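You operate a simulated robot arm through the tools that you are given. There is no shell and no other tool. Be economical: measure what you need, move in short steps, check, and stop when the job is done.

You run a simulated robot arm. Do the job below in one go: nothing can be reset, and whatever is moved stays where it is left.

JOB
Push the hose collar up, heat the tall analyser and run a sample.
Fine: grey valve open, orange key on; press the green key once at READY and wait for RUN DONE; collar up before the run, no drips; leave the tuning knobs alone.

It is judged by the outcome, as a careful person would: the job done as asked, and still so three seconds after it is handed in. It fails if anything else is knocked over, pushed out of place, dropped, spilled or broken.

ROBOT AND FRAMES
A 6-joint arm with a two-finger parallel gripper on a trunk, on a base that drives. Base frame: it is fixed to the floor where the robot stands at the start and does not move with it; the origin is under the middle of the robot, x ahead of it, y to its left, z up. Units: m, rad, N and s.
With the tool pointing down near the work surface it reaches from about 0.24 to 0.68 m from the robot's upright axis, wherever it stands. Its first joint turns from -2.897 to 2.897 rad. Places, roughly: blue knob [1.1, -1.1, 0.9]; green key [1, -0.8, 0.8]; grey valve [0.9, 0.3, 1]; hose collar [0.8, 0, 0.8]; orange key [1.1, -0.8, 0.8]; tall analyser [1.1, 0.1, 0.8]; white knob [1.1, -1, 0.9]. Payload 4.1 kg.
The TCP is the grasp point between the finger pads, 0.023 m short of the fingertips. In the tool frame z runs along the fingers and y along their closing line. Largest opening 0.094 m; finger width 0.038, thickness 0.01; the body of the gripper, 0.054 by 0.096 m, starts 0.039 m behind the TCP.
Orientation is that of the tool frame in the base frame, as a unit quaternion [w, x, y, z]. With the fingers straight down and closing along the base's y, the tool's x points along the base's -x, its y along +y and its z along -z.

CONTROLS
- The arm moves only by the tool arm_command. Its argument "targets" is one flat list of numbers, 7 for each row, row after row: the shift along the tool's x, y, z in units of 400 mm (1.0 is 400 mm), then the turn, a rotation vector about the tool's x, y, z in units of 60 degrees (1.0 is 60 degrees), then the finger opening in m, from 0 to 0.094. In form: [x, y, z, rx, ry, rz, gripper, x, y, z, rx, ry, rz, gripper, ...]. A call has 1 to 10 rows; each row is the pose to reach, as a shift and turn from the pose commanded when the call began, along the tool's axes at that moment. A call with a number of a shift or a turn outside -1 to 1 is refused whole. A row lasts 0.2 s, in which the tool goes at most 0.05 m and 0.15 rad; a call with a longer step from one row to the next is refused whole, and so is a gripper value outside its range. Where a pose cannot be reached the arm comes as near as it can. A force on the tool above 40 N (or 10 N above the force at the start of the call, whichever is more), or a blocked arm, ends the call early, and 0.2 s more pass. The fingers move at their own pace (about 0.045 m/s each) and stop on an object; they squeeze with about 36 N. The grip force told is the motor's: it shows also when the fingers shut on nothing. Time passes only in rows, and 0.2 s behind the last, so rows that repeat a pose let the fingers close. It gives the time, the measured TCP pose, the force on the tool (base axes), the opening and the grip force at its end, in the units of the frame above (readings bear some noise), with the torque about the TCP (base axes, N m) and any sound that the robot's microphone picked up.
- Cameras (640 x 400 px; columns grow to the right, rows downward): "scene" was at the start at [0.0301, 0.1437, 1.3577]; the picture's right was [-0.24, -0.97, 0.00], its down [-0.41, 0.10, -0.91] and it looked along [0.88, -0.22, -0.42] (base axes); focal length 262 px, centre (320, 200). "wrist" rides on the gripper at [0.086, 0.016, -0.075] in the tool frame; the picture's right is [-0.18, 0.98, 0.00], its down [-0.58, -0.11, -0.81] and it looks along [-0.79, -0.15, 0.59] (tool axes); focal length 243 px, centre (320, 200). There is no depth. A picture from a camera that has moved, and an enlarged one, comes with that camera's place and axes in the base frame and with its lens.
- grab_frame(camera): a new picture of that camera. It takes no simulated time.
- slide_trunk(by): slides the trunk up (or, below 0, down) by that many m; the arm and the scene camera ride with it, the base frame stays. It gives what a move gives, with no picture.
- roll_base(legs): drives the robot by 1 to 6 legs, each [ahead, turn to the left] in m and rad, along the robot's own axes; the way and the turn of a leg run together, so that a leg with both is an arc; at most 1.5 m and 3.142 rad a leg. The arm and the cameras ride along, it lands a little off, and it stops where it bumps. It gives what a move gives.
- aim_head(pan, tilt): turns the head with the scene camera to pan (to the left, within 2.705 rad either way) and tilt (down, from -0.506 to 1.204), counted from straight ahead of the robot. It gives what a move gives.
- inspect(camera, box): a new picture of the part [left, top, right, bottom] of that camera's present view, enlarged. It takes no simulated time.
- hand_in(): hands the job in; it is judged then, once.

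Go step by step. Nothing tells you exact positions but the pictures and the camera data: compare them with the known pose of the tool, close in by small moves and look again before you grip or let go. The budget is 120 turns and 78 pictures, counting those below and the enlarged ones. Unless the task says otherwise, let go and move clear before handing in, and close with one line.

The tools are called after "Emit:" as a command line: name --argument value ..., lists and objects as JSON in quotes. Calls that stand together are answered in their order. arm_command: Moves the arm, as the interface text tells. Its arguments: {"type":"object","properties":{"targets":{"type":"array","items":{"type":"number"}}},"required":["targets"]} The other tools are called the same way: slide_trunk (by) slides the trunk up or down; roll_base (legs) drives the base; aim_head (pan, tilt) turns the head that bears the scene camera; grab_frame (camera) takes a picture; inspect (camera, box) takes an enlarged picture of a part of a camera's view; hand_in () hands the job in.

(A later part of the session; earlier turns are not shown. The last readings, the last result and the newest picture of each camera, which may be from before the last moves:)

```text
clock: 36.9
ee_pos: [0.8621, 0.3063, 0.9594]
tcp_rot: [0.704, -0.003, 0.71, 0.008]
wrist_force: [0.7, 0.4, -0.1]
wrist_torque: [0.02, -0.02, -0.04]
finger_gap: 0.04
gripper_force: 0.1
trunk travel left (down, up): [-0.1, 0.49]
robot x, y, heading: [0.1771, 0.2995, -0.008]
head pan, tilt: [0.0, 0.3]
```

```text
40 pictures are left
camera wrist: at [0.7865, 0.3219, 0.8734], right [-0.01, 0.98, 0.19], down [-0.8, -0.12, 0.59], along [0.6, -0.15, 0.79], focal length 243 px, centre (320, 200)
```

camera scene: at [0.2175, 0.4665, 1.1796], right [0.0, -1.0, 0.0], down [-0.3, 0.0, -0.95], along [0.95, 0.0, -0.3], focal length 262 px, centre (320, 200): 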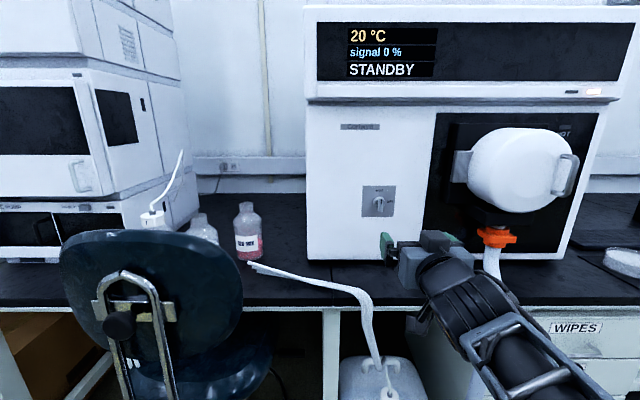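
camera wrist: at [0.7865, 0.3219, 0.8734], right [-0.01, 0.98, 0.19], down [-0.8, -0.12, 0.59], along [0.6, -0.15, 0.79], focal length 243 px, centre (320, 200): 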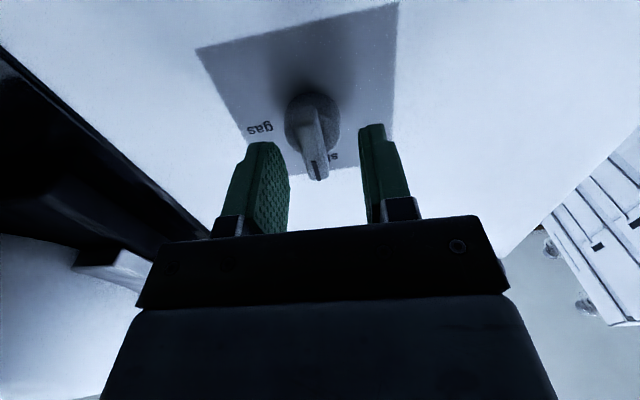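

The blade overlaps the tips only slightly; I go 8 mm deeper, 2 mm right, then close.

Emit:
arm_command --targets '[0, -0.005, 0.01, 0, 0, 0, 0.04, 0, -0.005, 0.02, 0, 0, 0, 0.04, 0, -0.005, 0.02, 0, 0, 0, 0.02, 0, -0.005, 0.02, 0, 0, 0, 0.005, 0, -0.005, 0.02, 0, 0, 0, 0.002, 0, -0.005, 0.02, 0, 0, 0, 0.002]'

Emit:
grab_frame --camera "wrist"

```text
clock: 38.3
ee_pos: [0.8705, 0.303, 0.9577]
tcp_rot: [0.704, -0.001, 0.71, 0.008]
wrist_force: [0.7, -13.8, 1.9]
wrist_torque: [-0.03, -0.1, -0.57]
finger_gap: 0.0317
gripper_force: 45.0
trunk travel left (down, up): [-0.1, 0.49]
robot x, y, heading: [0.1759, 0.3025, -0.004]
head pan, tilt: [0.0, 0.3]
```

```text
39 pictures are left
camera wrist: at [0.7947, 0.3189, 0.8733], right [-0.01, 0.98, 0.19], down [-0.8, -0.12, 0.59], along [0.6, -0.15, 0.79], focal length 243 px, centre (320, 200)
```

wrist: 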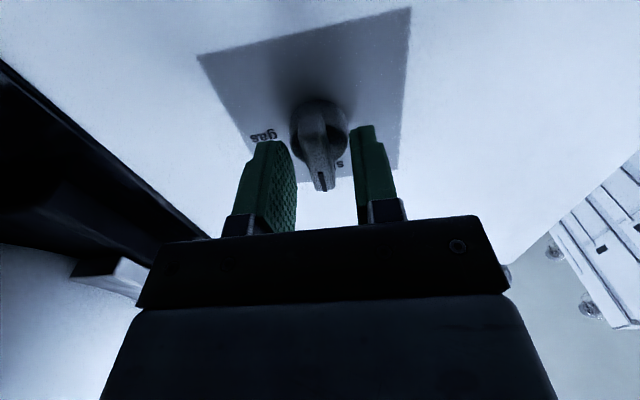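

The tips closed on the round base (32 mm), not the blade. I'll open, back off 7 mm, and close on the blade alone.

Emit:
arm_command --targets '[0, 0, 0, 0, 0, 0, 0.045, 0, -0.003, -0.01, 0, 0, 0, 0.045, 0, -0.003, -0.018, 0, 0, 0, 0.045, 0, -0.003, -0.018, 0, 0, 0, 0.025, 0, -0.003, -0.018, 0, 0, 0, 0.01, 0, -0.003, -0.018, 0, 0, 0, 0.002, 0, -0.003, -0.018, 0, 0, 0, 0.002]'

Emit:
grab_frame --camera "wrist"

```text
clock: 39.9
ee_pos: [0.8636, 0.3033, 0.9572]
tcp_rot: [0.704, -0.001, 0.71, 0.006]
wrist_force: [-0.1, -1.2, -0.1]
wrist_torque: [-0.04, -0.03, -0.4]
finger_gap: 0.0121
gripper_force: 45.3
trunk travel left (down, up): [-0.1, 0.49]
robot x, y, heading: [0.1797, 0.2975, -0.001]
head pan, tilt: [0.0, 0.3]
```

```text
38 pictures are left
camera wrist: at [0.7883, 0.3187, 0.873], right [-0.01, 0.98, 0.19], down [-0.8, -0.12, 0.59], along [0.6, -0.15, 0.79], focal length 243 px, centre (320, 200)
```

wrist: 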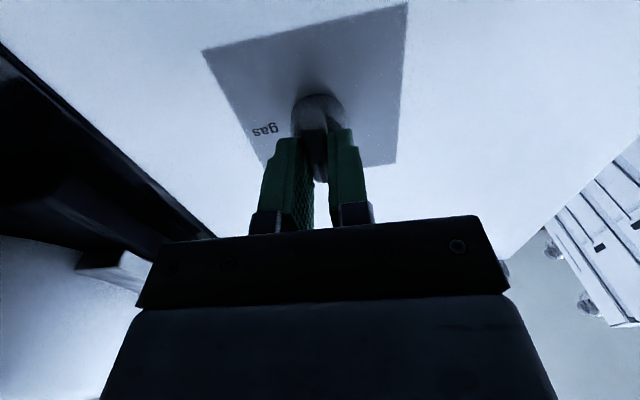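

Blade gripped (12 mm). Turning clockwise as seen from the robot, 59° first.

Emit:
arm_command --targets '[0, 0, 0, 0, 0, 0.14, 0.002, 0, 0, 0, 0, 0, 0.28, 0.002, 0, 0, 0, 0, 0, 0.42, 0.002, 0, 0, 0, 0, 0, 0.56, 0.002, 0, 0, 0, 0, 0, 0.7, 0.002, 0, 0, 0, 0, 0, 0.84, 0.002, 0, 0, 0, 0, 0, 0.98, 0.002]'

Emit:
inspect --camera "scene" --box '[320, 160, 448, 240]'

```text
clock: 41.5
ee_pos: [0.8638, 0.3, 0.9568]
tcp_rot: [0.608, 0.349, 0.62, 0.353]
wrist_force: [-14.1, -27.4, -11.1]
wrist_torque: [-0.06, 0.72, 0.63]
finger_gap: 0.012
gripper_force: 44.7
trunk travel left (down, up): [-0.1, 0.49]
robot x, y, heading: [0.1743, 0.2993, -0.003]
head pan, tilt: [0.0, 0.3]
```

```text
5.00 times, centred on (384, 200) of scene
camera zoom: at [0.2116, 0.4628, 1.1802], right [-0.01, -1.0, 0.0], down [-0.3, 0.0, -0.96], along [0.96, 0.0, -0.3], focal length 1312 px, centre (0, 200)
```

zoom: 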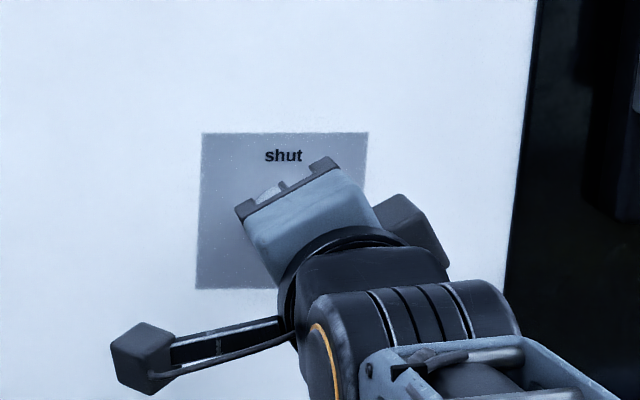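

It turned 59°, with some sideways force building. I'll relieve that with a small shift and finish the last 31°.

Emit:
arm_command --targets '[-0.005, -0.006, -0.003, 0, 0, 0, 0.002, -0.005, -0.006, -0.003, 0, 0, 0.13, 0.002, -0.005, -0.006, -0.003, 0, 0, 0.26, 0.002, -0.005, -0.006, -0.003, 0, 0, 0.39, 0.002, -0.005, -0.006, -0.003, 0, 0, 0.52, 0.002]'

Emit:
grab_frame --camera "wrist"

Emit:
grab_frame --camera "scene"

```text
clock: 42.7
ee_pos: [0.8644, 0.2999, 0.9543]
tcp_rot: [0.491, 0.502, 0.504, 0.503]
wrist_force: [-9.9, -12.9, -20.8]
wrist_torque: [-0.79, -0.03, 0.95]
finger_gap: 0.0118
gripper_force: 44.9
trunk travel left (down, up): [-0.1, 0.49]
robot x, y, heading: [0.178, 0.3013, -0.001]
head pan, tilt: [0.0, 0.3]
```

```text
36 pictures are left
camera wrist: at [0.7884, 0.3852, 0.9736], right [0.02, -0.19, 0.98], down [-0.8, -0.59, -0.1], along [0.6, -0.78, -0.16], focal length 243 px, centre (320, 200)
```

wrist: 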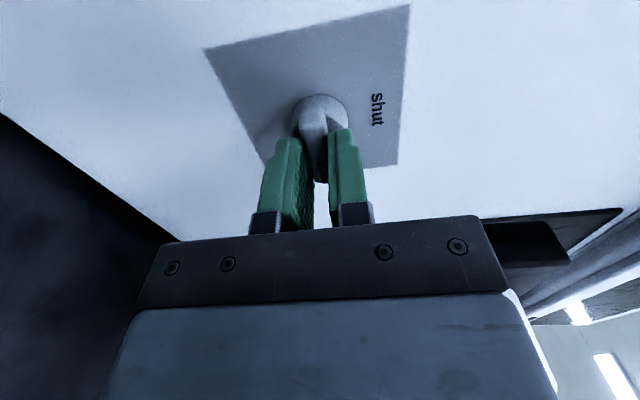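

```text
35 pictures are left
camera scene: at [0.212, 0.4645, 1.1799], right [0.0, -1.0, 0.0], down [-0.3, 0.0, -0.96], along [0.96, 0.0, -0.3], focal length 262 px, centre (320, 200)
```

scene: 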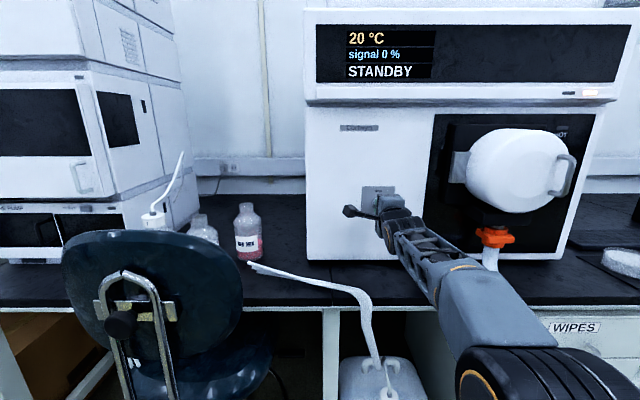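

Tool has turned 90°, blade now points at "gas". Releasing and backing out to verify.

Emit:
arm_command --targets '[0, 0, 0, 0, 0, 0, 0.02, 0, 0, 0, 0, 0, 0, 0.035, 0, 0, 0, 0, 0, 0, 0.035, 0, 0, -0.08, 0, 0, 0, 0.04, 0, 0, -0.18, 0, 0, 0, 0.04, 0, 0, -0.28, 0, 0, 0, 0.04, 0, 0, -0.38, 0, 0, 0, 0.04]'

Emit:
inspect --camera "scene" --box '[340, 175, 420, 225]'

```text
clock: 44.3
ee_pos: [0.7103, 0.2987, 0.9595]
tcp_rot: [0.493, 0.5, 0.504, 0.503]
wrist_force: [0.4, -0.2, -0.1]
wrist_torque: [0.01, -0.03, 0.02]
finger_gap: 0.0401
gripper_force: 0.0
trunk travel left (down, up): [-0.1, 0.49]
robot x, y, heading: [0.1755, 0.2999, -0.008]
head pan, tilt: [0.0, 0.3]
```

```text
8.00 times, centred on (380, 200) of scene
camera zoom: at [0.2121, 0.4656, 1.1798], right [0.0, -1.0, 0.0], down [-0.3, 0.0, -0.96], along [0.96, 0.0, -0.3], focal length 2098 px, centre (-160, 200)
```

zoom: 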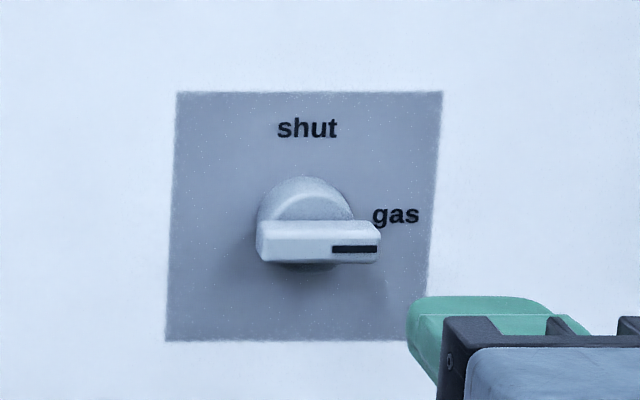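

Valve is now at "gas". Next the keys at about orange (1.055, -0.77), green (0.98, -0.77): I'll turn the tool down while retreating, then drive over there.

Emit:
arm_command --targets '[0, 0.03, -0.02, 0.082, 0.082, -0.082, 0.02, 0, 0.06, -0.04, 0.164, 0.164, -0.164, 0.02, 0, 0.09, -0.06, 0.247, 0.247, -0.247, 0.01, 0, 0.12, -0.08, 0.329, 0.329, -0.329, 0, 0, 0.15, -0.1, 0.411, 0.411, -0.411, 0, 0, 0.18, -0.12, 0.493, 0.493, -0.493, 0, 0, 0.2, -0.14, 0.575, 0.575, -0.575, 0]'

Emit:
arm_command --targets '[0, 0, 0, 0.082, 0.082, -0.082, 0, 0, 0, 0, 0.164, 0.164, -0.164, 0, 0, 0, 0, 0.247, 0.247, -0.247, 0, 0, 0, 0, 0.329, 0.329, -0.329, 0, 0, 0, 0, 0.411, 0.411, -0.411, 0, 0, 0, 0, 0.493, 0.493, -0.493, 0, 0, 0, 0, 0.577, 0.577, -0.577, 0]'

```text
clock: 45.9
ee_pos: [0.6127, 0.1967, 0.9155]
tcp_rot: [0.295, 0.262, 0.867, 0.304]
wrist_force: [0.2, 0.7, 0.3]
wrist_torque: [0.0, -0.03, -0.01]
finger_gap: 0.0
gripper_force: 35.8
out of reach, approached as far as the arm can: row 1, 2, 3, 4, 5, 6, 7
trunk travel left (down, up): [-0.1, 0.49]
robot x, y, heading: [0.1773, 0.3011, -0.004]
head pan, tilt: [0.0, 0.3]
```

```text
refused: row 7 steps farther than a row can; nothing moved
```

The arm drifted off at a joint limit, so I'll back the base away from the bench before sorting out the wrist.

Emit:
roll_base --legs '[[-0.4, 0]]'

Emit:
arm_command --targets '[0, 0, 0, 0.08, 0.08, -0.08, 0, 0, 0, 0, 0.16, 0.16, -0.16, 0, 0, 0, 0, 0.24, 0.24, -0.24, 0, 0, 0, 0, 0.32, 0.32, -0.32, 0]'

Emit:
grab_frame --camera "scene"

```text
clock: 48.4
ee_pos: [0.2097, 0.1975, 0.9156]
tcp_rot: [0.296, 0.261, 0.867, 0.305]
wrist_force: [0.5, -0.1, 0.6]
wrist_torque: [-0.01, 0.03, 0.0]
finger_gap: 0.0
gripper_force: 35.7
trunk travel left (down, up): [-0.1, 0.49]
robot x, y, heading: [-0.2286, 0.2995, -0.002]
head pan, tilt: [0.0, 0.3]
```

```text
clock: 49.4
ee_pos: [0.2094, 0.1978, 0.9155]
tcp_rot: [0.146, 0.105, 0.973, 0.143]
wrist_force: [0.0, 0.0, -0.4]
wrist_torque: [-0.01, -0.01, -0.03]
finger_gap: 0.0002
gripper_force: 35.4
trunk travel left (down, up): [-0.1, 0.49]
robot x, y, heading: [-0.2286, 0.3019, 0.003]
head pan, tilt: [0.0, 0.3]
```

```text
33 pictures are left
camera scene: at [-0.1933, 0.4667, 1.1798], right [0.0, -1.0, 0.0], down [-0.3, 0.0, -0.96], along [0.96, 0.0, -0.3], focal length 262 px, centre (320, 200)
```

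scene: 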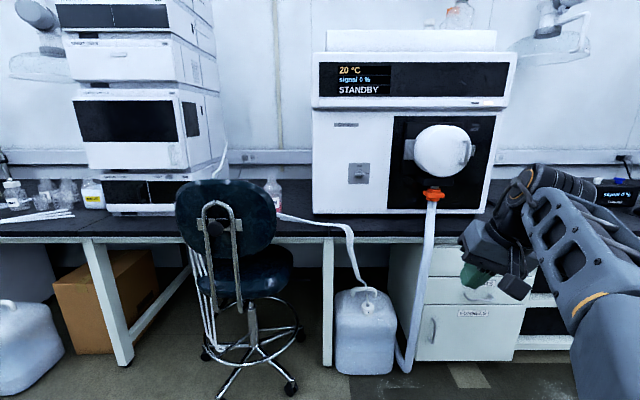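

The wrist is freeing up; finishing the turn to straight down and raising the trunk for the drive.

Emit:
arm_command --targets '[0, 0, 0, 0.069, 0.07, -0.05, 0, 0, 0, 0, 0.138, 0.14, -0.1, 0, 0, 0, 0, 0.207, 0.21, -0.15, 0, 0, 0, 0, 0.2756, 0.2814, -0.2023, 0]'

Emit:
slide_trunk --by 0.19

Emit:
roll_base --legs '[[0, -1.317], [1.074, 0], [0, 1.317]]'

Emit:
aim_head --pan 0 --tilt 0.45

Emit:
grab_frame --camera "scene"

```text
clock: 50.4
ee_pos: [0.2051, 0.1864, 0.9251]
tcp_rot: [0.075, 0.034, 0.99, 0.118]
wrist_force: [0.7, 0.3, -0.3]
wrist_torque: [-0.01, -0.02, 0.0]
finger_gap: 0.0001
gripper_force: 36.3
out of reach, approached as far as the arm can: row 2, 3, 4
trunk travel left (down, up): [-0.1, 0.49]
robot x, y, heading: [-0.2254, 0.2988, -0.003]
head pan, tilt: [0.0, 0.3]
```

```text
clock: 52.5
ee_pos: [0.2069, 0.1873, 1.1159]
tcp_rot: [0.074, 0.034, 0.99, 0.118]
wrist_force: [-0.8, -1.0, 0.3]
wrist_torque: [-0.02, 0.0, 0.0]
finger_gap: 0.0001
gripper_force: 35.9
trunk travel left (down, up): [-0.29, 0.3]
robot x, y, heading: [-0.2289, 0.3017, -0.001]
head pan, tilt: [0.0, 0.3]
```

```text
clock: 64.6
ee_pos: [0.4961, -0.8422, 1.1148]
tcp_rot: [0.072, 0.016, 0.99, 0.12]
wrist_force: [0.0, -0.4, 0.2]
wrist_torque: [-0.04, 0.0, 0.0]
finger_gap: 0.0
gripper_force: 36.2
trunk travel left (down, up): [-0.29, 0.3]
robot x, y, heading: [0.0601, -0.7464, 0.039]
head pan, tilt: [0.0, 0.3]
```

```text
clock: 65.3
ee_pos: [0.4952, -0.8412, 1.1154]
tcp_rot: [0.072, 0.016, 0.99, 0.12]
wrist_force: [-0.5, -0.5, 0.3]
wrist_torque: [0.03, -0.03, 0.03]
finger_gap: 0.0001
gripper_force: 36.7
trunk travel left (down, up): [-0.29, 0.3]
robot x, y, heading: [0.0585, -0.7444, 0.041]
head pan, tilt: [0.0, 0.45]
```

```text
32 pictures are left
camera scene: at [0.0843, -0.5771, 1.356], right [0.04, -1.0, 0.0], down [-0.43, -0.02, -0.9], along [0.9, 0.04, -0.43], focal length 262 px, centre (320, 200)
```

scene: 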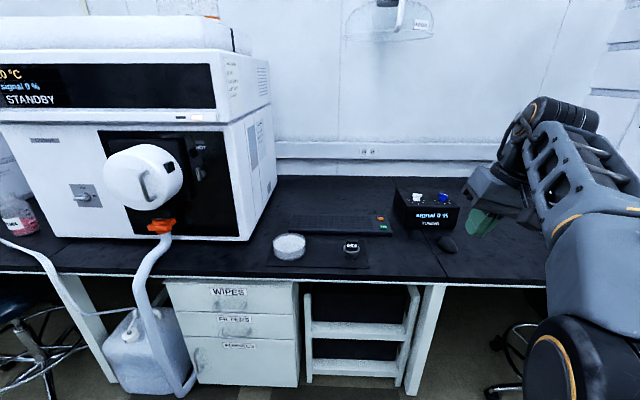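

The keys are the two coloured keys at the right end of the flat keyboard, green ≈ (1.0, -0.79), orange ≈ (1.075, -0.79). I straighten and drive 0.38 m ahead; the arm is well above everything.

Emit:
roll_base --legs '[[0, -0.04], [0.38, 0]]'

Emit:
aim_head --pan -0.3 --tilt 0.7

Emit:
grab_frame --camera "scene"

```text
clock: 68.1
ee_pos: [0.8705, -0.8613, 1.1159]
tcp_rot: [0.074, 0.037, 0.99, 0.118]
wrist_force: [-0.2, -0.9, 0.3]
wrist_torque: [0.0, 0.04, 0.0]
finger_gap: 0.0
gripper_force: 35.5
trunk travel left (down, up): [-0.29, 0.3]
robot x, y, heading: [0.4369, -0.7475, -0.001]
head pan, tilt: [0.0, 0.45]
```

```text
clock: 68.9
ee_pos: [0.8717, -0.8602, 1.1156]
tcp_rot: [0.075, 0.038, 0.989, 0.118]
wrist_force: [-0.4, 0.1, 1.2]
wrist_torque: [-0.01, 0.0, -0.01]
finger_gap: 0.0001
gripper_force: 36.5
trunk travel left (down, up): [-0.29, 0.3]
robot x, y, heading: [0.4384, -0.7447, -0.005]
head pan, tilt: [-0.3, 0.7]
```

```text
31 pictures are left
camera scene: at [0.4614, -0.6037, 1.3338], right [-0.3, -0.95, 0.0], down [-0.61, 0.19, -0.77], along [0.73, -0.23, -0.64], focal length 262 px, centre (320, 200)
```

scene: 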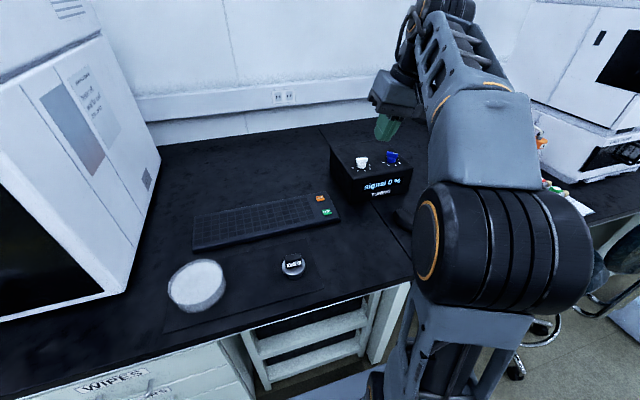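

Now orange ≈ (1.08, -0.798), green ≈ (1.012, -0.797). First I'll set the tool straight down.

Emit:
arm_command --targets '[0, 0, 0, 0.075, 0.048, -0.024, 0, 0, 0, 0, 0.15, 0.096, -0.049, 0, 0, 0, 0, 0.226, 0.1437, -0.0728, 0]'

```text
clock: 69.7
ee_pos: [0.8719, -0.8604, 1.1148]
tcp_rot: [0.075, 0.038, 0.989, 0.118]
wrist_force: [-0.3, 0.0, 0.3]
wrist_torque: [0.0, 0.01, 0.04]
finger_gap: 0.0
gripper_force: 36.5
out of reach, approached as far as the arm can: row 1, 2, 3
trunk travel left (down, up): [-0.29, 0.3]
robot x, y, heading: [0.4389, -0.7428, -0.005]
head pan, tilt: [-0.3, 0.7]
```

The wrist sits against a joint limit. I'll shift forward and left toward the keys without turning, to get away from it.

Emit:
arm_command --targets '[-0.08, 0.05, 0, 0, 0, 0, 0, -0.16, 0.1, 0, 0, 0, 0, 0, -0.245, 0.154, -0.004, 0, 0, 0, 0]'

Emit:
arm_command --targets '[0, 0, 0, 0.075, 0.048, -0.024, 0, 0, 0, 0, 0.15, 0.096, -0.049, 0, 0, 0, 0, 0.226, 0.1437, -0.0728, 0]'

```text
clock: 70.5
ee_pos: [0.9511, -0.8315, 1.1301]
tcp_rot: [0.077, 0.033, 0.989, 0.119]
wrist_force: [0.4, 0.6, 0.1]
wrist_torque: [-0.02, -0.01, -0.01]
finger_gap: 0.0002
gripper_force: 36.1
out of reach, approached as far as the arm can: row 3
trunk travel left (down, up): [-0.29, 0.3]
robot x, y, heading: [0.4381, -0.7447, -0.008]
head pan, tilt: [-0.3, 0.7]
```

```text
clock: 71.3
ee_pos: [0.9534, -0.8317, 1.1307]
tcp_rot: [0.035, -0.001, 0.992, 0.122]
wrist_force: [-0.5, -0.1, 0.0]
wrist_torque: [-0.01, -0.05, -0.01]
finger_gap: 0.0
gripper_force: 36.1
out of reach, approached as far as the arm can: row 1, 2, 3
trunk travel left (down, up): [-0.29, 0.3]
robot x, y, heading: [0.4379, -0.7477, -0.0]
head pan, tilt: [-0.3, 0.7]
```

Only a 14° sideways tilt remains. I'll try rolling the tool a bit about its own axis, which doesn't matter for pressing, then removing the tilt.

Emit:
arm_command --targets '[0, 0, 0, 0, 0, 0.13, 0, 0, 0, 0, 0, 0, 0.26, 0, 0, 0, 0, 0, 0, 0.39, 0, 0, 0, 0, 0, 0, 0.5, 0]'

Emit:
grab_frame --camera "scene"

```text
clock: 72.3
ee_pos: [0.8555, -0.9479, 1.0651]
tcp_rot: [0.015, 0.227, 0.963, 0.144]
wrist_force: [-0.7, 0.0, 0.7]
wrist_torque: [-0.03, 0.01, -0.03]
finger_gap: 0.0
gripper_force: 35.9
out of reach, approached as far as the arm can: row 1, 2, 3, 4
trunk travel left (down, up): [-0.29, 0.3]
robot x, y, heading: [0.439, -0.7431, -0.002]
head pan, tilt: [-0.3, 0.7]
```

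```text
30 pictures are left
camera scene: at [0.4616, -0.6038, 1.3337], right [-0.3, -0.95, 0.0], down [-0.61, 0.19, -0.76], along [0.73, -0.23, -0.64], focal length 262 px, centre (320, 200)
```

scene: 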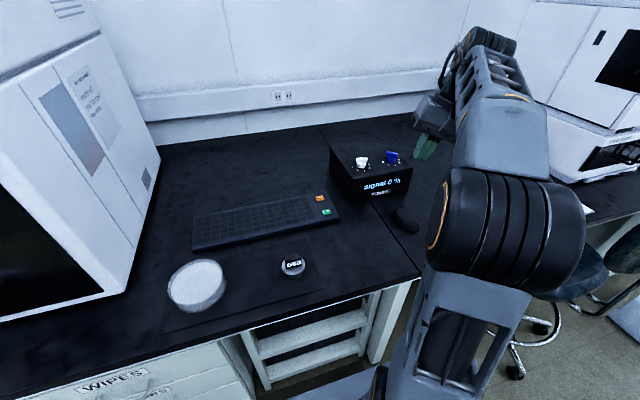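

Rolling that way is toward the limit, so I'll roll the other way, rising a little.

Emit:
arm_command --targets '[0, 0, -0.02, 0, 0, -0.13, 0, 0, 0, -0.04, 0, 0, -0.26, 0, 0, 0, -0.06, 0, 0, -0.39, 0, 0, 0, -0.08, 0, 0, -0.52, 0, 0, 0, -0.1, 0, 0, -0.65, 0, 0, 0, -0.1, 0, 0, -0.78, 0]'

```text
clock: 73.7
ee_pos: [0.8536, -0.9596, 1.1019]
tcp_rot: [0.071, -0.175, 0.974, 0.124]
wrist_force: [-0.3, 0.9, 0.8]
wrist_torque: [0.0, 0.02, -0.03]
finger_gap: 0.0
gripper_force: 36.0
trunk travel left (down, up): [-0.29, 0.3]
robot x, y, heading: [0.4363, -0.7485, -0.007]
head pan, tilt: [-0.3, 0.7]
```

That freed it. Now taking out the remaining 16° tilt.

Emit:
arm_command --targets '[0, 0, 0, 0.105, 0.088, 0, 0, 0, 0, 0, 0.209, 0.1755, 0, 0]'

```text
clock: 74.3
ee_pos: [0.8528, -0.9596, 1.1026]
tcp_rot: [0.071, -0.175, 0.974, 0.126]
wrist_force: [0.2, -0.4, 0.2]
wrist_torque: [-0.01, 0.01, 0.01]
finger_gap: 0.0
gripper_force: 35.7
out of reach, approached as far as the arm can: row 1, 2
trunk travel left (down, up): [-0.29, 0.3]
robot x, y, heading: [0.4417, -0.7454, -0.004]
head pan, tilt: [-0.3, 0.7]
```

Tilt is still blocked. The reliable route earlier was pure pitching between level and down, so I'll pitch the nose up first and straighten it there.

Emit:
arm_command --targets '[-0.03, 0, 0, 0, -0.14, 0, 0, -0.06, 0, 0, 0, -0.28, 0, 0, -0.09, 0, 0, 0, -0.42, 0, 0, -0.12, 0, 0, 0, -0.56, 0, 0, -0.15, 0, 0, 0, -0.7, 0, 0]'

Emit:
arm_command --targets '[0, 0, 0, 0.12, 0, 0, 0, 0, 0, 0, 0.24, 0, 0, 0]'

Emit:
grab_frame --camera "scene"

```text
clock: 75.5
ee_pos: [0.9083, -0.9395, 1.1122]
tcp_rot: [0.416, -0.117, 0.884, 0.179]
wrist_force: [0.4, 0.5, 0.5]
wrist_torque: [0.03, 0.03, 0.02]
finger_gap: 0.0
gripper_force: 36.0
trunk travel left (down, up): [-0.29, 0.3]
robot x, y, heading: [0.4381, -0.7445, -0.002]
head pan, tilt: [-0.3, 0.7]
```

```text
clock: 76.1
ee_pos: [0.9086, -0.9401, 1.1136]
tcp_rot: [0.427, -0.065, 0.899, 0.067]
wrist_force: [0.9, 0.4, -0.1]
wrist_torque: [0.04, -0.01, 0.01]
finger_gap: 0.0
gripper_force: 35.8
trunk travel left (down, up): [-0.29, 0.3]
robot x, y, heading: [0.4425, -0.7423, -0.003]
head pan, tilt: [-0.3, 0.7]
```

```text
29 pictures are left
camera scene: at [0.4614, -0.6038, 1.3337], right [-0.3, -0.95, 0.0], down [-0.61, 0.19, -0.76], along [0.73, -0.23, -0.64], focal length 262 px, centre (320, 200)
```

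scene: 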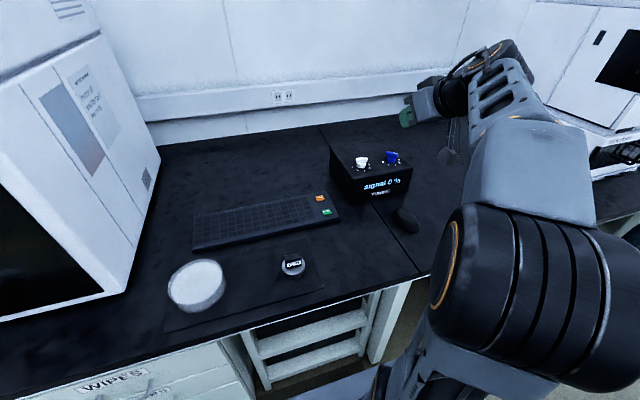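

That works. Straightening the small remaining roll/yaw and shifting left above the keys.

Emit:
arm_command --targets '[0, 0.0875, 0, 0.085, 0, 0.029, 0, 0, 0.175, 0, 0.169, 0, 0.057, 0, 0, 0.26, 0, 0.169, 0, 0.057, 0, 0, 0.35, 0, 0.169, 0, 0.057, 0]'

Emit:
arm_command --targets '[0, 0, 0, 0, 0.14, 0, 0, 0, 0, 0, 0, 0.28, 0, 0, 0, 0, 0, 0, 0.42, 0, 0, 0, 0, 0, 0, 0.56, 0, 0, 0, 0, 0, 0, 0.7, 0, 0, 0, 0, 0, 0, 0.84, 0, 0]'

```text
clock: 77.1
ee_pos: [0.8833, -0.8065, 1.1214]
tcp_rot: [0.431, -0.002, 0.902, 0.003]
wrist_force: [-0.4, 0.3, 0.2]
wrist_torque: [0.0, -0.03, -0.01]
finger_gap: 0.0
gripper_force: 36.3
out of reach, approached as far as the arm can: row 4
trunk travel left (down, up): [-0.29, 0.3]
robot x, y, heading: [0.4415, -0.7473, -0.0]
head pan, tilt: [-0.3, 0.7]
```

```text
clock: 78.5
ee_pos: [0.9034, -0.8104, 1.1585]
tcp_rot: [0.035, 0.0, 0.992, 0.122]
wrist_force: [-0.4, 0.6, -0.9]
wrist_torque: [-0.05, 0.04, 0.0]
finger_gap: 0.0001
gripper_force: 36.2
out of reach, approached as far as the arm can: row 1, 2, 3, 4, 5, 6
trunk travel left (down, up): [-0.29, 0.3]
robot x, y, heading: [0.4386, -0.7447, -0.006]
head pan, tilt: [-0.3, 0.7]
```

The wrist seems to have flipped to its other branch during the mixed turn after the valve. I'll undo it by retracing that path back to level (swinging left), then unroll at level, then pitch straight down as at first.

Emit:
arm_command --targets '[-0.02, 0, 0, -0.067, -0.086, 0.072, 0, -0.04, 0, 0, -0.133, -0.172, 0.145, 0, -0.06, 0, 0, -0.2, -0.259, 0.217, 0, -0.08, 0, 0, -0.267, -0.345, 0.289, 0, -0.1, 0, 0, -0.333, -0.431, 0.362, 0, -0.12, 0, 0, -0.4, -0.518, 0.434, 0, -0.14, 0, 0, -0.467, -0.604, 0.5065, 0]'

```text
clock: 80.1
ee_pos: [0.9346, -0.8464, 1.1054]
tcp_rot: [0.313, 0.27, 0.838, 0.356]
wrist_force: [-0.2, -1.2, -0.6]
wrist_torque: [0.02, -0.01, -0.02]
finger_gap: 0.0001
gripper_force: 36.1
out of reach, approached as far as the arm can: row 1, 2, 3, 4, 5, 6, 7
trunk travel left (down, up): [-0.29, 0.3]
robot x, y, heading: [0.4406, -0.7462, -0.004]
head pan, tilt: [-0.3, 0.7]
```

Continuing along that path to level.

Emit:
arm_command --targets '[0, 0, 0, -0.062, -0.086, 0.074, 0, 0, 0, 0, -0.124, -0.173, 0.149, 0, 0, 0, 0, -0.186, -0.26, 0.223, 0, 0, 0, 0, -0.249, -0.346, 0.297, 0, 0, 0, 0, -0.311, -0.433, 0.372, 0, 0, 0, 0, -0.373, -0.519, 0.446, 0, 0, 0, 0, -0.435, -0.606, 0.5205, 0]'

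```text
clock: 81.7
ee_pos: [0.9344, -0.8482, 1.1038]
tcp_rot: [0.497, 0.511, 0.502, 0.49]
wrist_force: [0.2, 1.3, 0.1]
wrist_torque: [-0.03, 0.01, -0.02]
finger_gap: 0.0
gripper_force: 36.4
out of reach, approached as far as the arm can: row 1, 2
trunk travel left (down, up): [-0.29, 0.3]
robot x, y, heading: [0.4407, -0.7444, -0.001]
head pan, tilt: [-0.3, 0.7]
```

Reached level with roll. Now unrolling 90° at level (59° then 31°).

Emit:
arm_command --targets '[0, 0, 0, 0, 0, -0.14, 0, 0, 0, 0, 0, 0, -0.28, 0, 0, 0, 0, 0, 0, -0.42, 0, 0, 0, 0, 0, 0, -0.56, 0, 0, 0, 0, 0, 0, -0.7, 0, 0, 0, 0, 0, 0, -0.84, 0, 0, 0, 0, 0, 0, -0.98, 0]'

Emit:
arm_command --targets '[0, 0, 0, 0, 0, -0.13, 0, 0, 0, 0, 0, 0, -0.26, 0, 0, 0, 0, 0, 0, -0.39, 0, 0, 0, 0, 0, 0, -0.52, 0]'

Emit:
arm_command --targets '[0, 0, 0, 0, 0.14, 0, 0, 0, 0, 0, 0, 0.28, 0, 0, 0, 0, 0, 0, 0.42, 0, 0, 0, 0, 0, 0, 0.56, 0, 0, 0, 0, 0, 0, 0.7, 0, 0, 0, 0, 0, 0, 0.84, 0, 0, 0, 0, 0, 0, 0.98, 0, 0]'

```text
clock: 83.3
ee_pos: [0.9352, -0.848, 1.1046]
tcp_rot: [0.673, 0.196, 0.689, 0.183]
wrist_force: [-0.4, -0.3, -0.1]
wrist_torque: [0.04, -0.02, 0.0]
finger_gap: 0.0001
gripper_force: 36.0
trunk travel left (down, up): [-0.29, 0.3]
robot x, y, heading: [0.4364, -0.7422, -0.004]
head pan, tilt: [-0.3, 0.7]
```

```text
clock: 84.3
ee_pos: [0.9351, -0.847, 1.1042]
tcp_rot: [0.697, 0.004, 0.717, -0.004]
wrist_force: [0.6, 0.5, -1.0]
wrist_torque: [0.0, 0.0, -0.03]
finger_gap: 0.0
gripper_force: 36.0
trunk travel left (down, up): [-0.29, 0.3]
robot x, y, heading: [0.4382, -0.7454, -0.005]
head pan, tilt: [-0.3, 0.7]
```

```text
clock: 85.9
ee_pos: [0.9203, -0.8814, 1.0949]
tcp_rot: [0.27, -0.001, 0.962, 0.027]
wrist_force: [0.6, -0.3, 0.3]
wrist_torque: [0.06, 0.02, 0.0]
finger_gap: 0.0
gripper_force: 36.1
out of reach, approached as far as the arm can: row 6, 7
trunk travel left (down, up): [-0.29, 0.3]
robot x, y, heading: [0.4388, -0.7425, -0.003]
head pan, tilt: [-0.3, 0.7]
```

It stops at 31° off vertical, which is good enough for a press (a fingertip corner lands right under the TCP). I'll turn the base so the keys lie along the arm's present direction, then lower the trunk.

Emit:
roll_base --legs '[[0, 0.195]]'

Emit:
slide_trunk --by -0.16

Emit:
aim_head --pan -0.35 --tilt 0.65

Emit:
grab_frame --camera "scene"

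Emit:
grab_frame --camera "wrist"

```text
clock: 87.0
ee_pos: [0.9383, -0.7867, 1.0948]
tcp_rot: [0.267, -0.094, 0.958, 0.053]
wrist_force: [0.8, 0.2, 0.5]
wrist_torque: [0.02, 0.03, 0.0]
finger_gap: 0.0001
gripper_force: 36.4
trunk travel left (down, up): [-0.29, 0.3]
robot x, y, heading: [0.4359, -0.7439, 0.191]
head pan, tilt: [-0.3, 0.7]
```

```text
clock: 88.9
ee_pos: [0.9391, -0.7873, 0.9347]
tcp_rot: [0.267, -0.094, 0.958, 0.054]
wrist_force: [-0.1, -0.3, -0.4]
wrist_torque: [-0.01, 0.01, -0.02]
finger_gap: 0.0
gripper_force: 36.1
trunk travel left (down, up): [-0.13, 0.46]
robot x, y, heading: [0.4392, -0.7426, 0.191]
head pan, tilt: [-0.3, 0.7]
```

```text
clock: 89.5
ee_pos: [0.9385, -0.786, 0.9353]
tcp_rot: [0.267, -0.095, 0.958, 0.054]
wrist_force: [-0.2, 0.8, 0.0]
wrist_torque: [0.01, -0.01, 0.02]
finger_gap: 0.0003
gripper_force: 35.6
trunk travel left (down, up): [-0.13, 0.46]
robot x, y, heading: [0.4415, -0.7436, 0.189]
head pan, tilt: [-0.351, 0.649]
```

```text
28 pictures are left
camera scene: at [0.4351, -0.6068, 1.1781], right [-0.16, -0.99, 0.0], down [-0.6, 0.1, -0.8], along [0.79, -0.13, -0.6], focal length 262 px, centre (320, 200)
```

scene: 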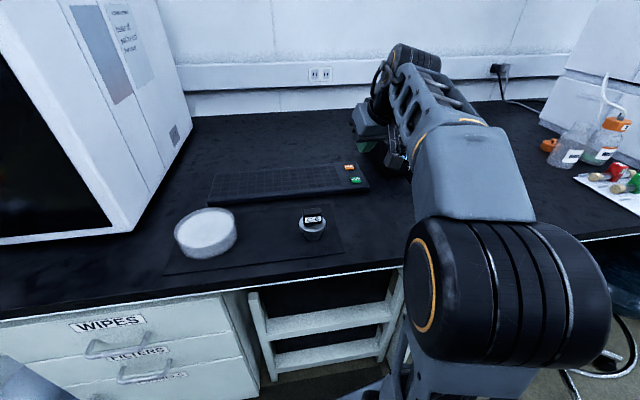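

```text
27 pictures are left
camera wrist: at [0.8255, -0.7946, 0.9548], right [-0.05, 0.99, 0.15], down [0.11, -0.14, 0.98], along [0.99, 0.07, -0.1], focal length 243 px, centre (320, 200)
```

wrist: 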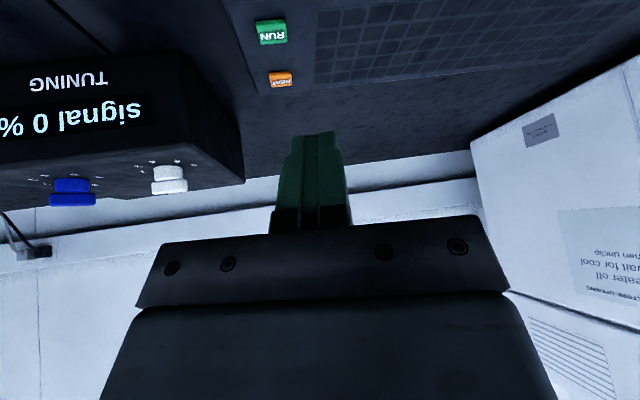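

The labels confirm it: orange "HEAT" at ≈(1.083, -0.800, 0.79), green "RUN" at ≈(1.014, -0.801). Moving to hover above HEAT.

Emit:
arm_command --targets '[-0.0375, -0.024, 0.0714, 0, 0, 0, 0, -0.075, -0.049, 0.143, 0, 0, 0, 0, -0.1125, -0.073, 0.214, 0, 0, 0, 0, -0.15, -0.098, 0.286, 0, 0, 0, 0, -0.1875, -0.122, 0.357, 0, 0, 0, 0]'

Emit:
grab_frame --camera "wrist"

Emit:
grab_frame --camera "scene"

```text
clock: 90.7
ee_pos: [1.0827, -0.8017, 0.8506]
tcp_rot: [0.267, -0.095, 0.957, 0.054]
wrist_force: [-0.8, 0.1, 0.4]
wrist_torque: [-0.03, -0.02, 0.01]
finger_gap: 0.0
gripper_force: 35.7
trunk travel left (down, up): [-0.13, 0.46]
robot x, y, heading: [0.4395, -0.7461, 0.187]
head pan, tilt: [-0.351, 0.649]
```

```text
26 pictures are left
camera wrist: at [0.9704, -0.8089, 0.8701], right [-0.05, 0.99, 0.15], down [0.11, -0.14, 0.98], along [0.99, 0.07, -0.1], focal length 243 px, centre (320, 200)
```

wrist: 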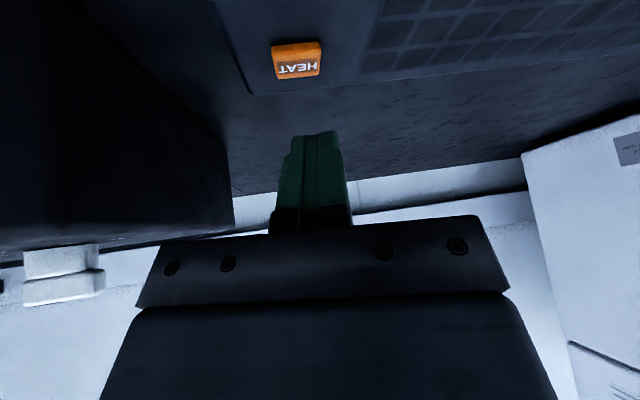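

```text
25 pictures are left
camera scene: at [0.4347, -0.6068, 1.1781], right [-0.16, -0.99, 0.0], down [-0.6, 0.1, -0.8], along [0.79, -0.13, -0.6], focal length 262 px, centre (320, 200)
```

scene: 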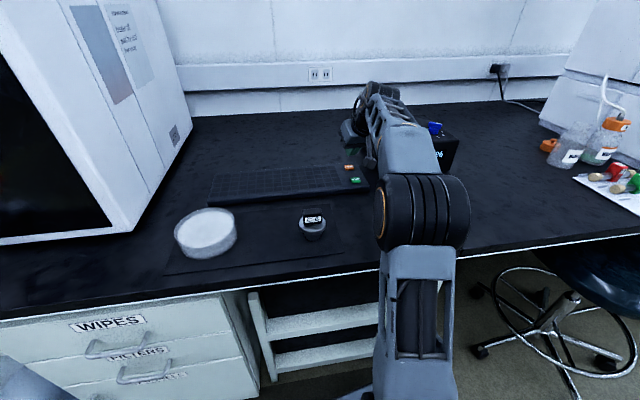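

Refined HEAT key top at (1.077, -0.801, 0.791); the fingertip is aligned over it. Descending with the force guard.

Emit:
arm_command --targets '[0.0144, -0.0015, 0.0235, 0, 0, 0, 0, 0.0287, -0.0029, 0.0469, 0, 0, 0, 0, 0.0326, -0.0033, 0.0533, 0, 0, 0, 0, 0.0365, -0.0037, 0.0597, 0, 0, 0, 0]'

Emit:
grab_frame --camera "wrist"

```text
clock: 91.7
ee_pos: [1.0839, -0.8001, 0.8215]
tcp_rot: [0.266, -0.094, 0.958, 0.053]
wrist_force: [0.5, -0.4, -0.1]
wrist_torque: [0.02, -0.03, -0.01]
finger_gap: 0.0002
gripper_force: 35.7
trunk travel left (down, up): [-0.13, 0.46]
robot x, y, heading: [0.4421, -0.7447, 0.187]
head pan, tilt: [-0.351, 0.649]
```

```text
24 pictures are left
camera wrist: at [0.9699, -0.8094, 0.8413], right [-0.05, 0.99, 0.15], down [0.11, -0.14, 0.98], along [0.99, 0.07, -0.1], focal length 243 px, centre (320, 200)
```

wrist: 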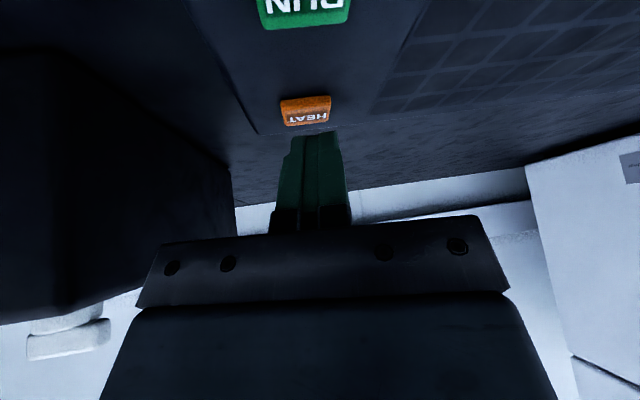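

The tip is a few mm beyond and ~7 mm above the key. Shifting back 6 mm while descending further in small steps.

Emit:
arm_command --targets '[0.0139, -0.0042, -0.0043, 0, 0, 0, 0, 0.0243, -0.0052, 0.0085, 0, 0, 0, 0, 0.0282, -0.0056, 0.0149, 0, 0, 0, 0, 0.0308, -0.0059, 0.0192, 0, 0, 0, 0]'

Emit:
grab_frame --camera "wrist"

```text
clock: 92.7
ee_pos: [1.0782, -0.8044, 0.8089]
tcp_rot: [0.268, -0.095, 0.957, 0.054]
wrist_force: [0.1, -0.2, 1.0]
wrist_torque: [-0.01, 0.01, 0.0]
finger_gap: 0.0002
gripper_force: 36.6
trunk travel left (down, up): [-0.13, 0.46]
robot x, y, heading: [0.436, -0.7413, 0.188]
head pan, tilt: [-0.351, 0.649]
```

```text
23 pictures are left
camera wrist: at [0.9642, -0.8129, 0.8287], right [-0.05, 0.99, 0.15], down [0.11, -0.14, 0.98], along [0.99, 0.07, -0.1], focal length 243 px, centre (320, 200)
```

wrist: 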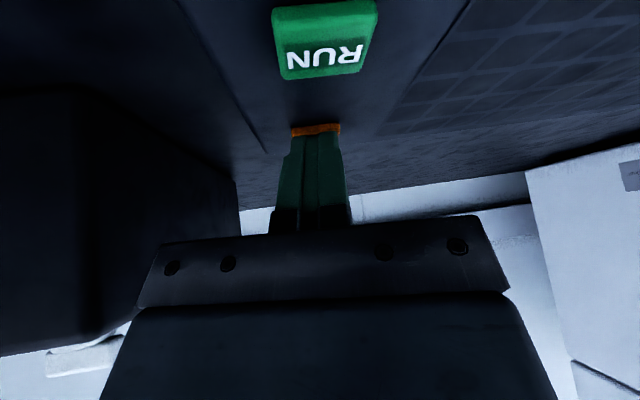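

The tip is now right over HEAT. Pressing down further in 2.5 mm steps.

Emit:
arm_command --targets '[0.0033, -0.0003, 0.0053, 0, 0, 0, 0, 0.0065, -0.0007, 0.0107, 0, 0, 0, 0, 0.0098, -0.001, 0.016, 0, 0, 0, 0]'

Emit:
inspect --camera "wrist" --box '[240, 90, 400, 190]'

```text
clock: 93.5
ee_pos: [1.0786, -0.804, 0.8044]
tcp_rot: [0.269, -0.095, 0.957, 0.053]
wrist_force: [3.7, -1.6, 17.8]
wrist_torque: [-0.08, -0.07, 0.12]
finger_gap: 0.0
gripper_force: 35.4
trunk travel left (down, up): [-0.13, 0.46]
robot x, y, heading: [0.4401, -0.7472, 0.194]
head pan, tilt: [-0.351, 0.649]
```

```text
4.00 times, centred on (320, 140) of wrist
camera zoom: at [0.9642, -0.8125, 0.8234], right [-0.05, 0.99, 0.14], down [0.1, -0.14, 0.99], along [0.99, 0.06, -0.09], focal length 970 px, centre (320, 440)
```

zoom: 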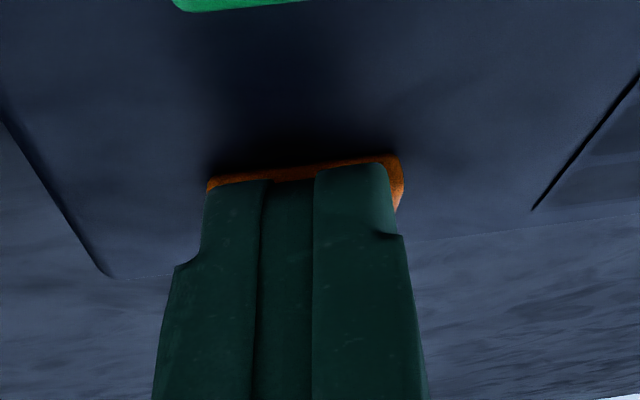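

Contact force is 18 N, so it has pressed. I'll check the analyser's display before doing anything more.

Emit:
aim_head --pan 0.9 --tilt 0.1

Emit:
grab_frame --camera "scene"

```text
clock: 94.9
ee_pos: [1.0773, -0.8038, 0.8042]
tcp_rot: [0.27, -0.095, 0.957, 0.052]
wrist_force: [11.1, -1.7, 29.3]
wrist_torque: [-0.14, -0.21, 0.01]
finger_gap: 0.0
gripper_force: 35.7
trunk travel left (down, up): [-0.13, 0.46]
robot x, y, heading: [0.4391, -0.7438, 0.191]
head pan, tilt: [0.901, 0.099]
```

```text
21 pictures are left
camera scene: at [0.3906, -0.5113, 1.2285], right [0.89, -0.46, 0.0], down [-0.04, -0.09, -1.0], along [0.46, 0.88, -0.1], focal length 262 px, centre (320, 200)
```

scene: 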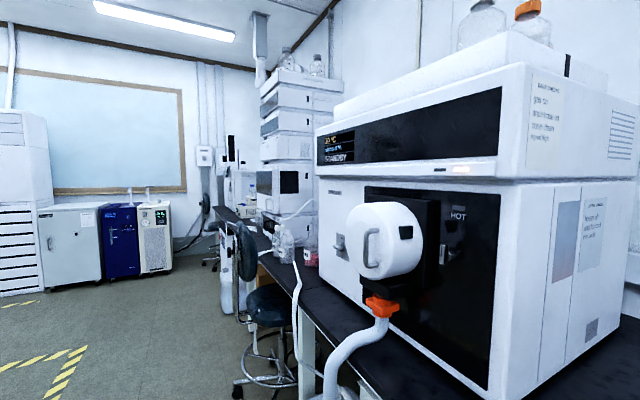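

Emit:
inspect --camera "scene" --box '[300, 110, 396, 170]'

```text
6.67 times, centred on (348, 140) of scene
camera zoom: at [0.3906, -0.5113, 1.2285], right [0.89, -0.46, 0.0], down [-0.04, -0.09, -1.0], along [0.46, 0.88, -0.1], focal length 1749 px, centre (133, 600)
```

zoom: 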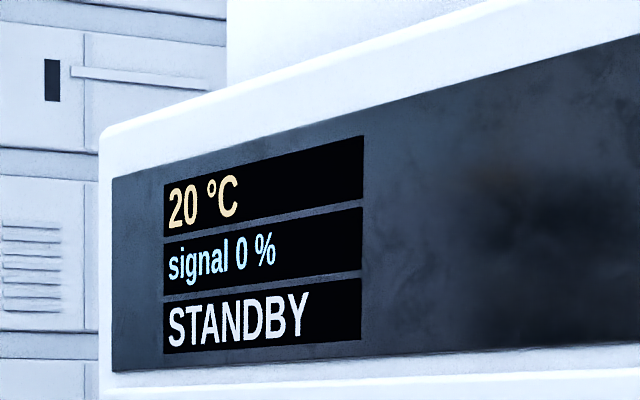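

Still STANDBY at 20 °C while pressed. I'll lift off and see whether it registers on release.

Emit:
arm_command --targets '[-0.013, 0.0013, -0.0213, 0, 0, 0, 0, -0.026, 0.0026, -0.0426, 0, 0, 0, 0, -0.026, 0.0026, -0.0426, 0, 0, 0, 0]'

Emit:
inspect --camera "scene" --box '[300, 110, 396, 170]'

Emit:
inspect --camera "wrist" --box '[240, 40, 400, 140]'

```text
clock: 95.7
ee_pos: [1.0776, -0.8039, 0.8193]
tcp_rot: [0.265, -0.094, 0.958, 0.053]
wrist_force: [0.2, 0.4, 0.0]
wrist_torque: [-0.03, 0.02, 0.0]
finger_gap: 0.0002
gripper_force: 35.8
trunk travel left (down, up): [-0.13, 0.46]
robot x, y, heading: [0.4358, -0.7426, 0.195]
head pan, tilt: [0.901, 0.099]
```

```text
6.67 times, centred on (348, 140) of scene
camera zoom: at [0.3917, -0.5114, 1.2284], right [0.89, -0.46, 0.0], down [-0.05, -0.09, -1.0], along [0.46, 0.88, -0.1], focal length 1749 px, centre (133, 600)
```

zoom: 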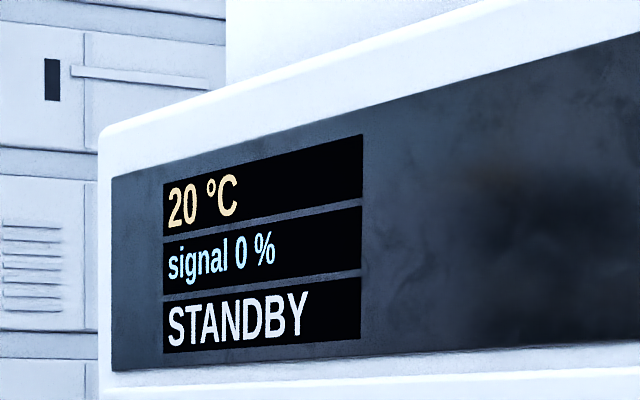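

```text
4.00 times, centred on (320, 90) of wrist
camera zoom: at [0.9639, -0.8124, 0.8404], right [-0.05, 0.99, 0.15], down [0.11, -0.14, 0.98], along [0.99, 0.07, -0.1], focal length 970 px, centre (320, 640)
```

zoom: 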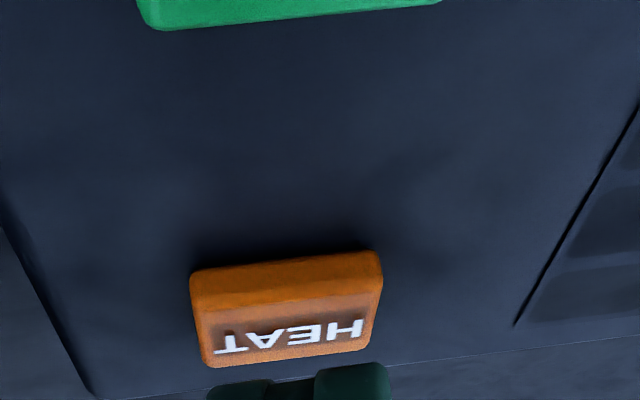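

No registration, and the key looks intact; the contact was near its front edge. I'll press again 4 mm further in and firmer.

Emit:
arm_command --targets '[0.0105, -0.004, 0.036, 0, 0, 0, 0, 0.015, -0.0044, 0.0434, 0, 0, 0, 0, 0.0203, -0.005, 0.0519, 0, 0, 0, 0, 0.0254, -0.0054, 0.0604, 0, 0, 0, 0]'

Emit:
inspect --camera "scene" --box '[300, 110, 396, 170]'

```text
clock: 96.9
ee_pos: [1.0824, -0.8035, 0.8033]
tcp_rot: [0.275, -0.096, 0.955, 0.051]
wrist_force: [-10.1, 1.1, 12.1]
wrist_torque: [0.01, 0.28, 0.0]
finger_gap: 0.0
gripper_force: 36.3
trunk travel left (down, up): [-0.13, 0.46]
robot x, y, heading: [0.4399, -0.7435, 0.191]
head pan, tilt: [0.901, 0.099]
heard: click
stopped in row 4: the force on the tool passed its limit (the readings are from after the stop); the commanded pose is now the measured one
```

```text
6.67 times, centred on (348, 140) of scene
camera zoom: at [0.3898, -0.5112, 1.228], right [0.89, -0.46, 0.0], down [-0.04, -0.09, -1.0], along [0.46, 0.88, -0.1], focal length 1749 px, centre (133, 600)
```

zoom: 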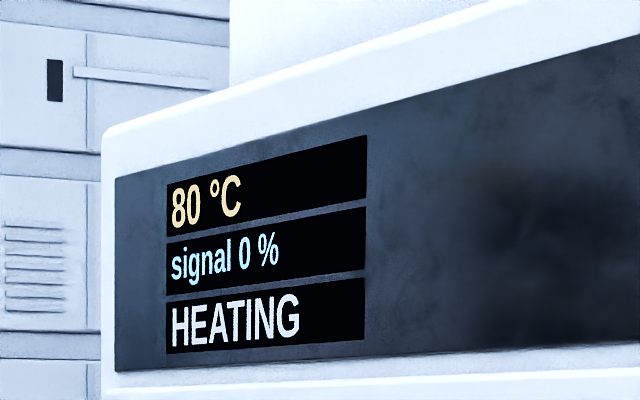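

Heard a click and it shows HEATING, 80 °C. Lifting off and moving over the green RUN key to wait for READY.

Emit:
arm_command --targets '[-0.023, 0.0023, -0.0373, 0, 0, 0, 0, -0.0457, 0.0046, -0.0746, 0, 0, 0, 0, 0, 0.016, -0.1, 0, 0, 0, 0, 0.046, 0.0275, -0.128, 0, 0, 0, 0, 0.091, 0.039, -0.156, 0, 0, 0, 0, 0.091, 0.039, -0.156, 0, 0, 0, 0]'

Emit:
grab_frame --camera "wrist"

Emit:
inspect --camera "scene" --box '[300, 110, 396, 170]'

```text
clock: 98.3
ee_pos: [1.0156, -0.804, 0.836]
tcp_rot: [0.273, -0.095, 0.956, 0.051]
wrist_force: [-0.2, -1.0, -0.1]
wrist_torque: [0.02, -0.02, -0.01]
finger_gap: 0.0001
gripper_force: 36.2
trunk travel left (down, up): [-0.13, 0.46]
robot x, y, heading: [0.4397, -0.7456, 0.191]
head pan, tilt: [0.901, 0.099]
```

```text
16 pictures are left
camera wrist: at [0.9022, -0.8125, 0.8554], right [-0.05, 0.99, 0.14], down [0.09, -0.14, 0.99], along [0.99, 0.06, -0.09], focal length 243 px, centre (320, 200)
```

wrist: 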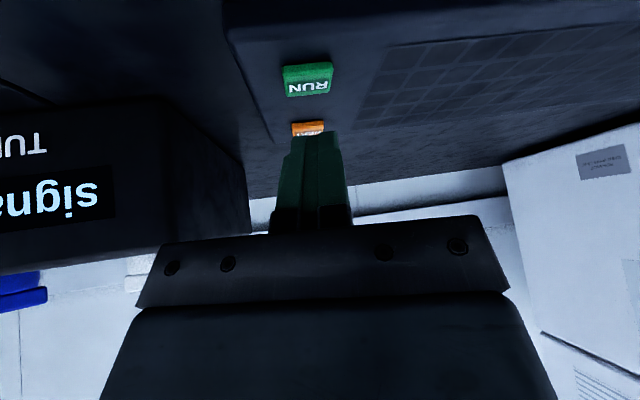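

```text
6.67 times, centred on (348, 140) of scene
camera zoom: at [0.3918, -0.5113, 1.2285], right [0.89, -0.46, 0.0], down [-0.05, -0.09, -1.0], along [0.46, 0.88, -0.1], focal length 1749 px, centre (133, 600)
```

zoom: 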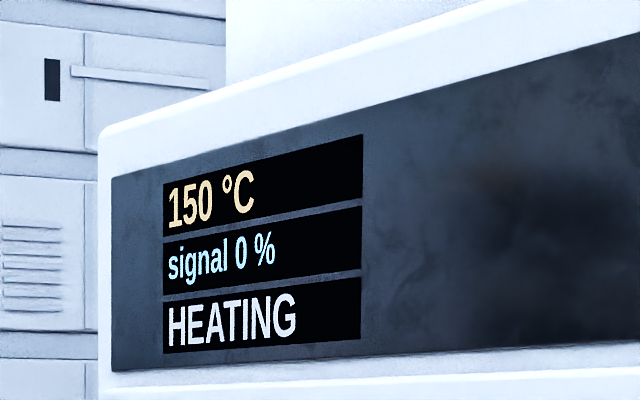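

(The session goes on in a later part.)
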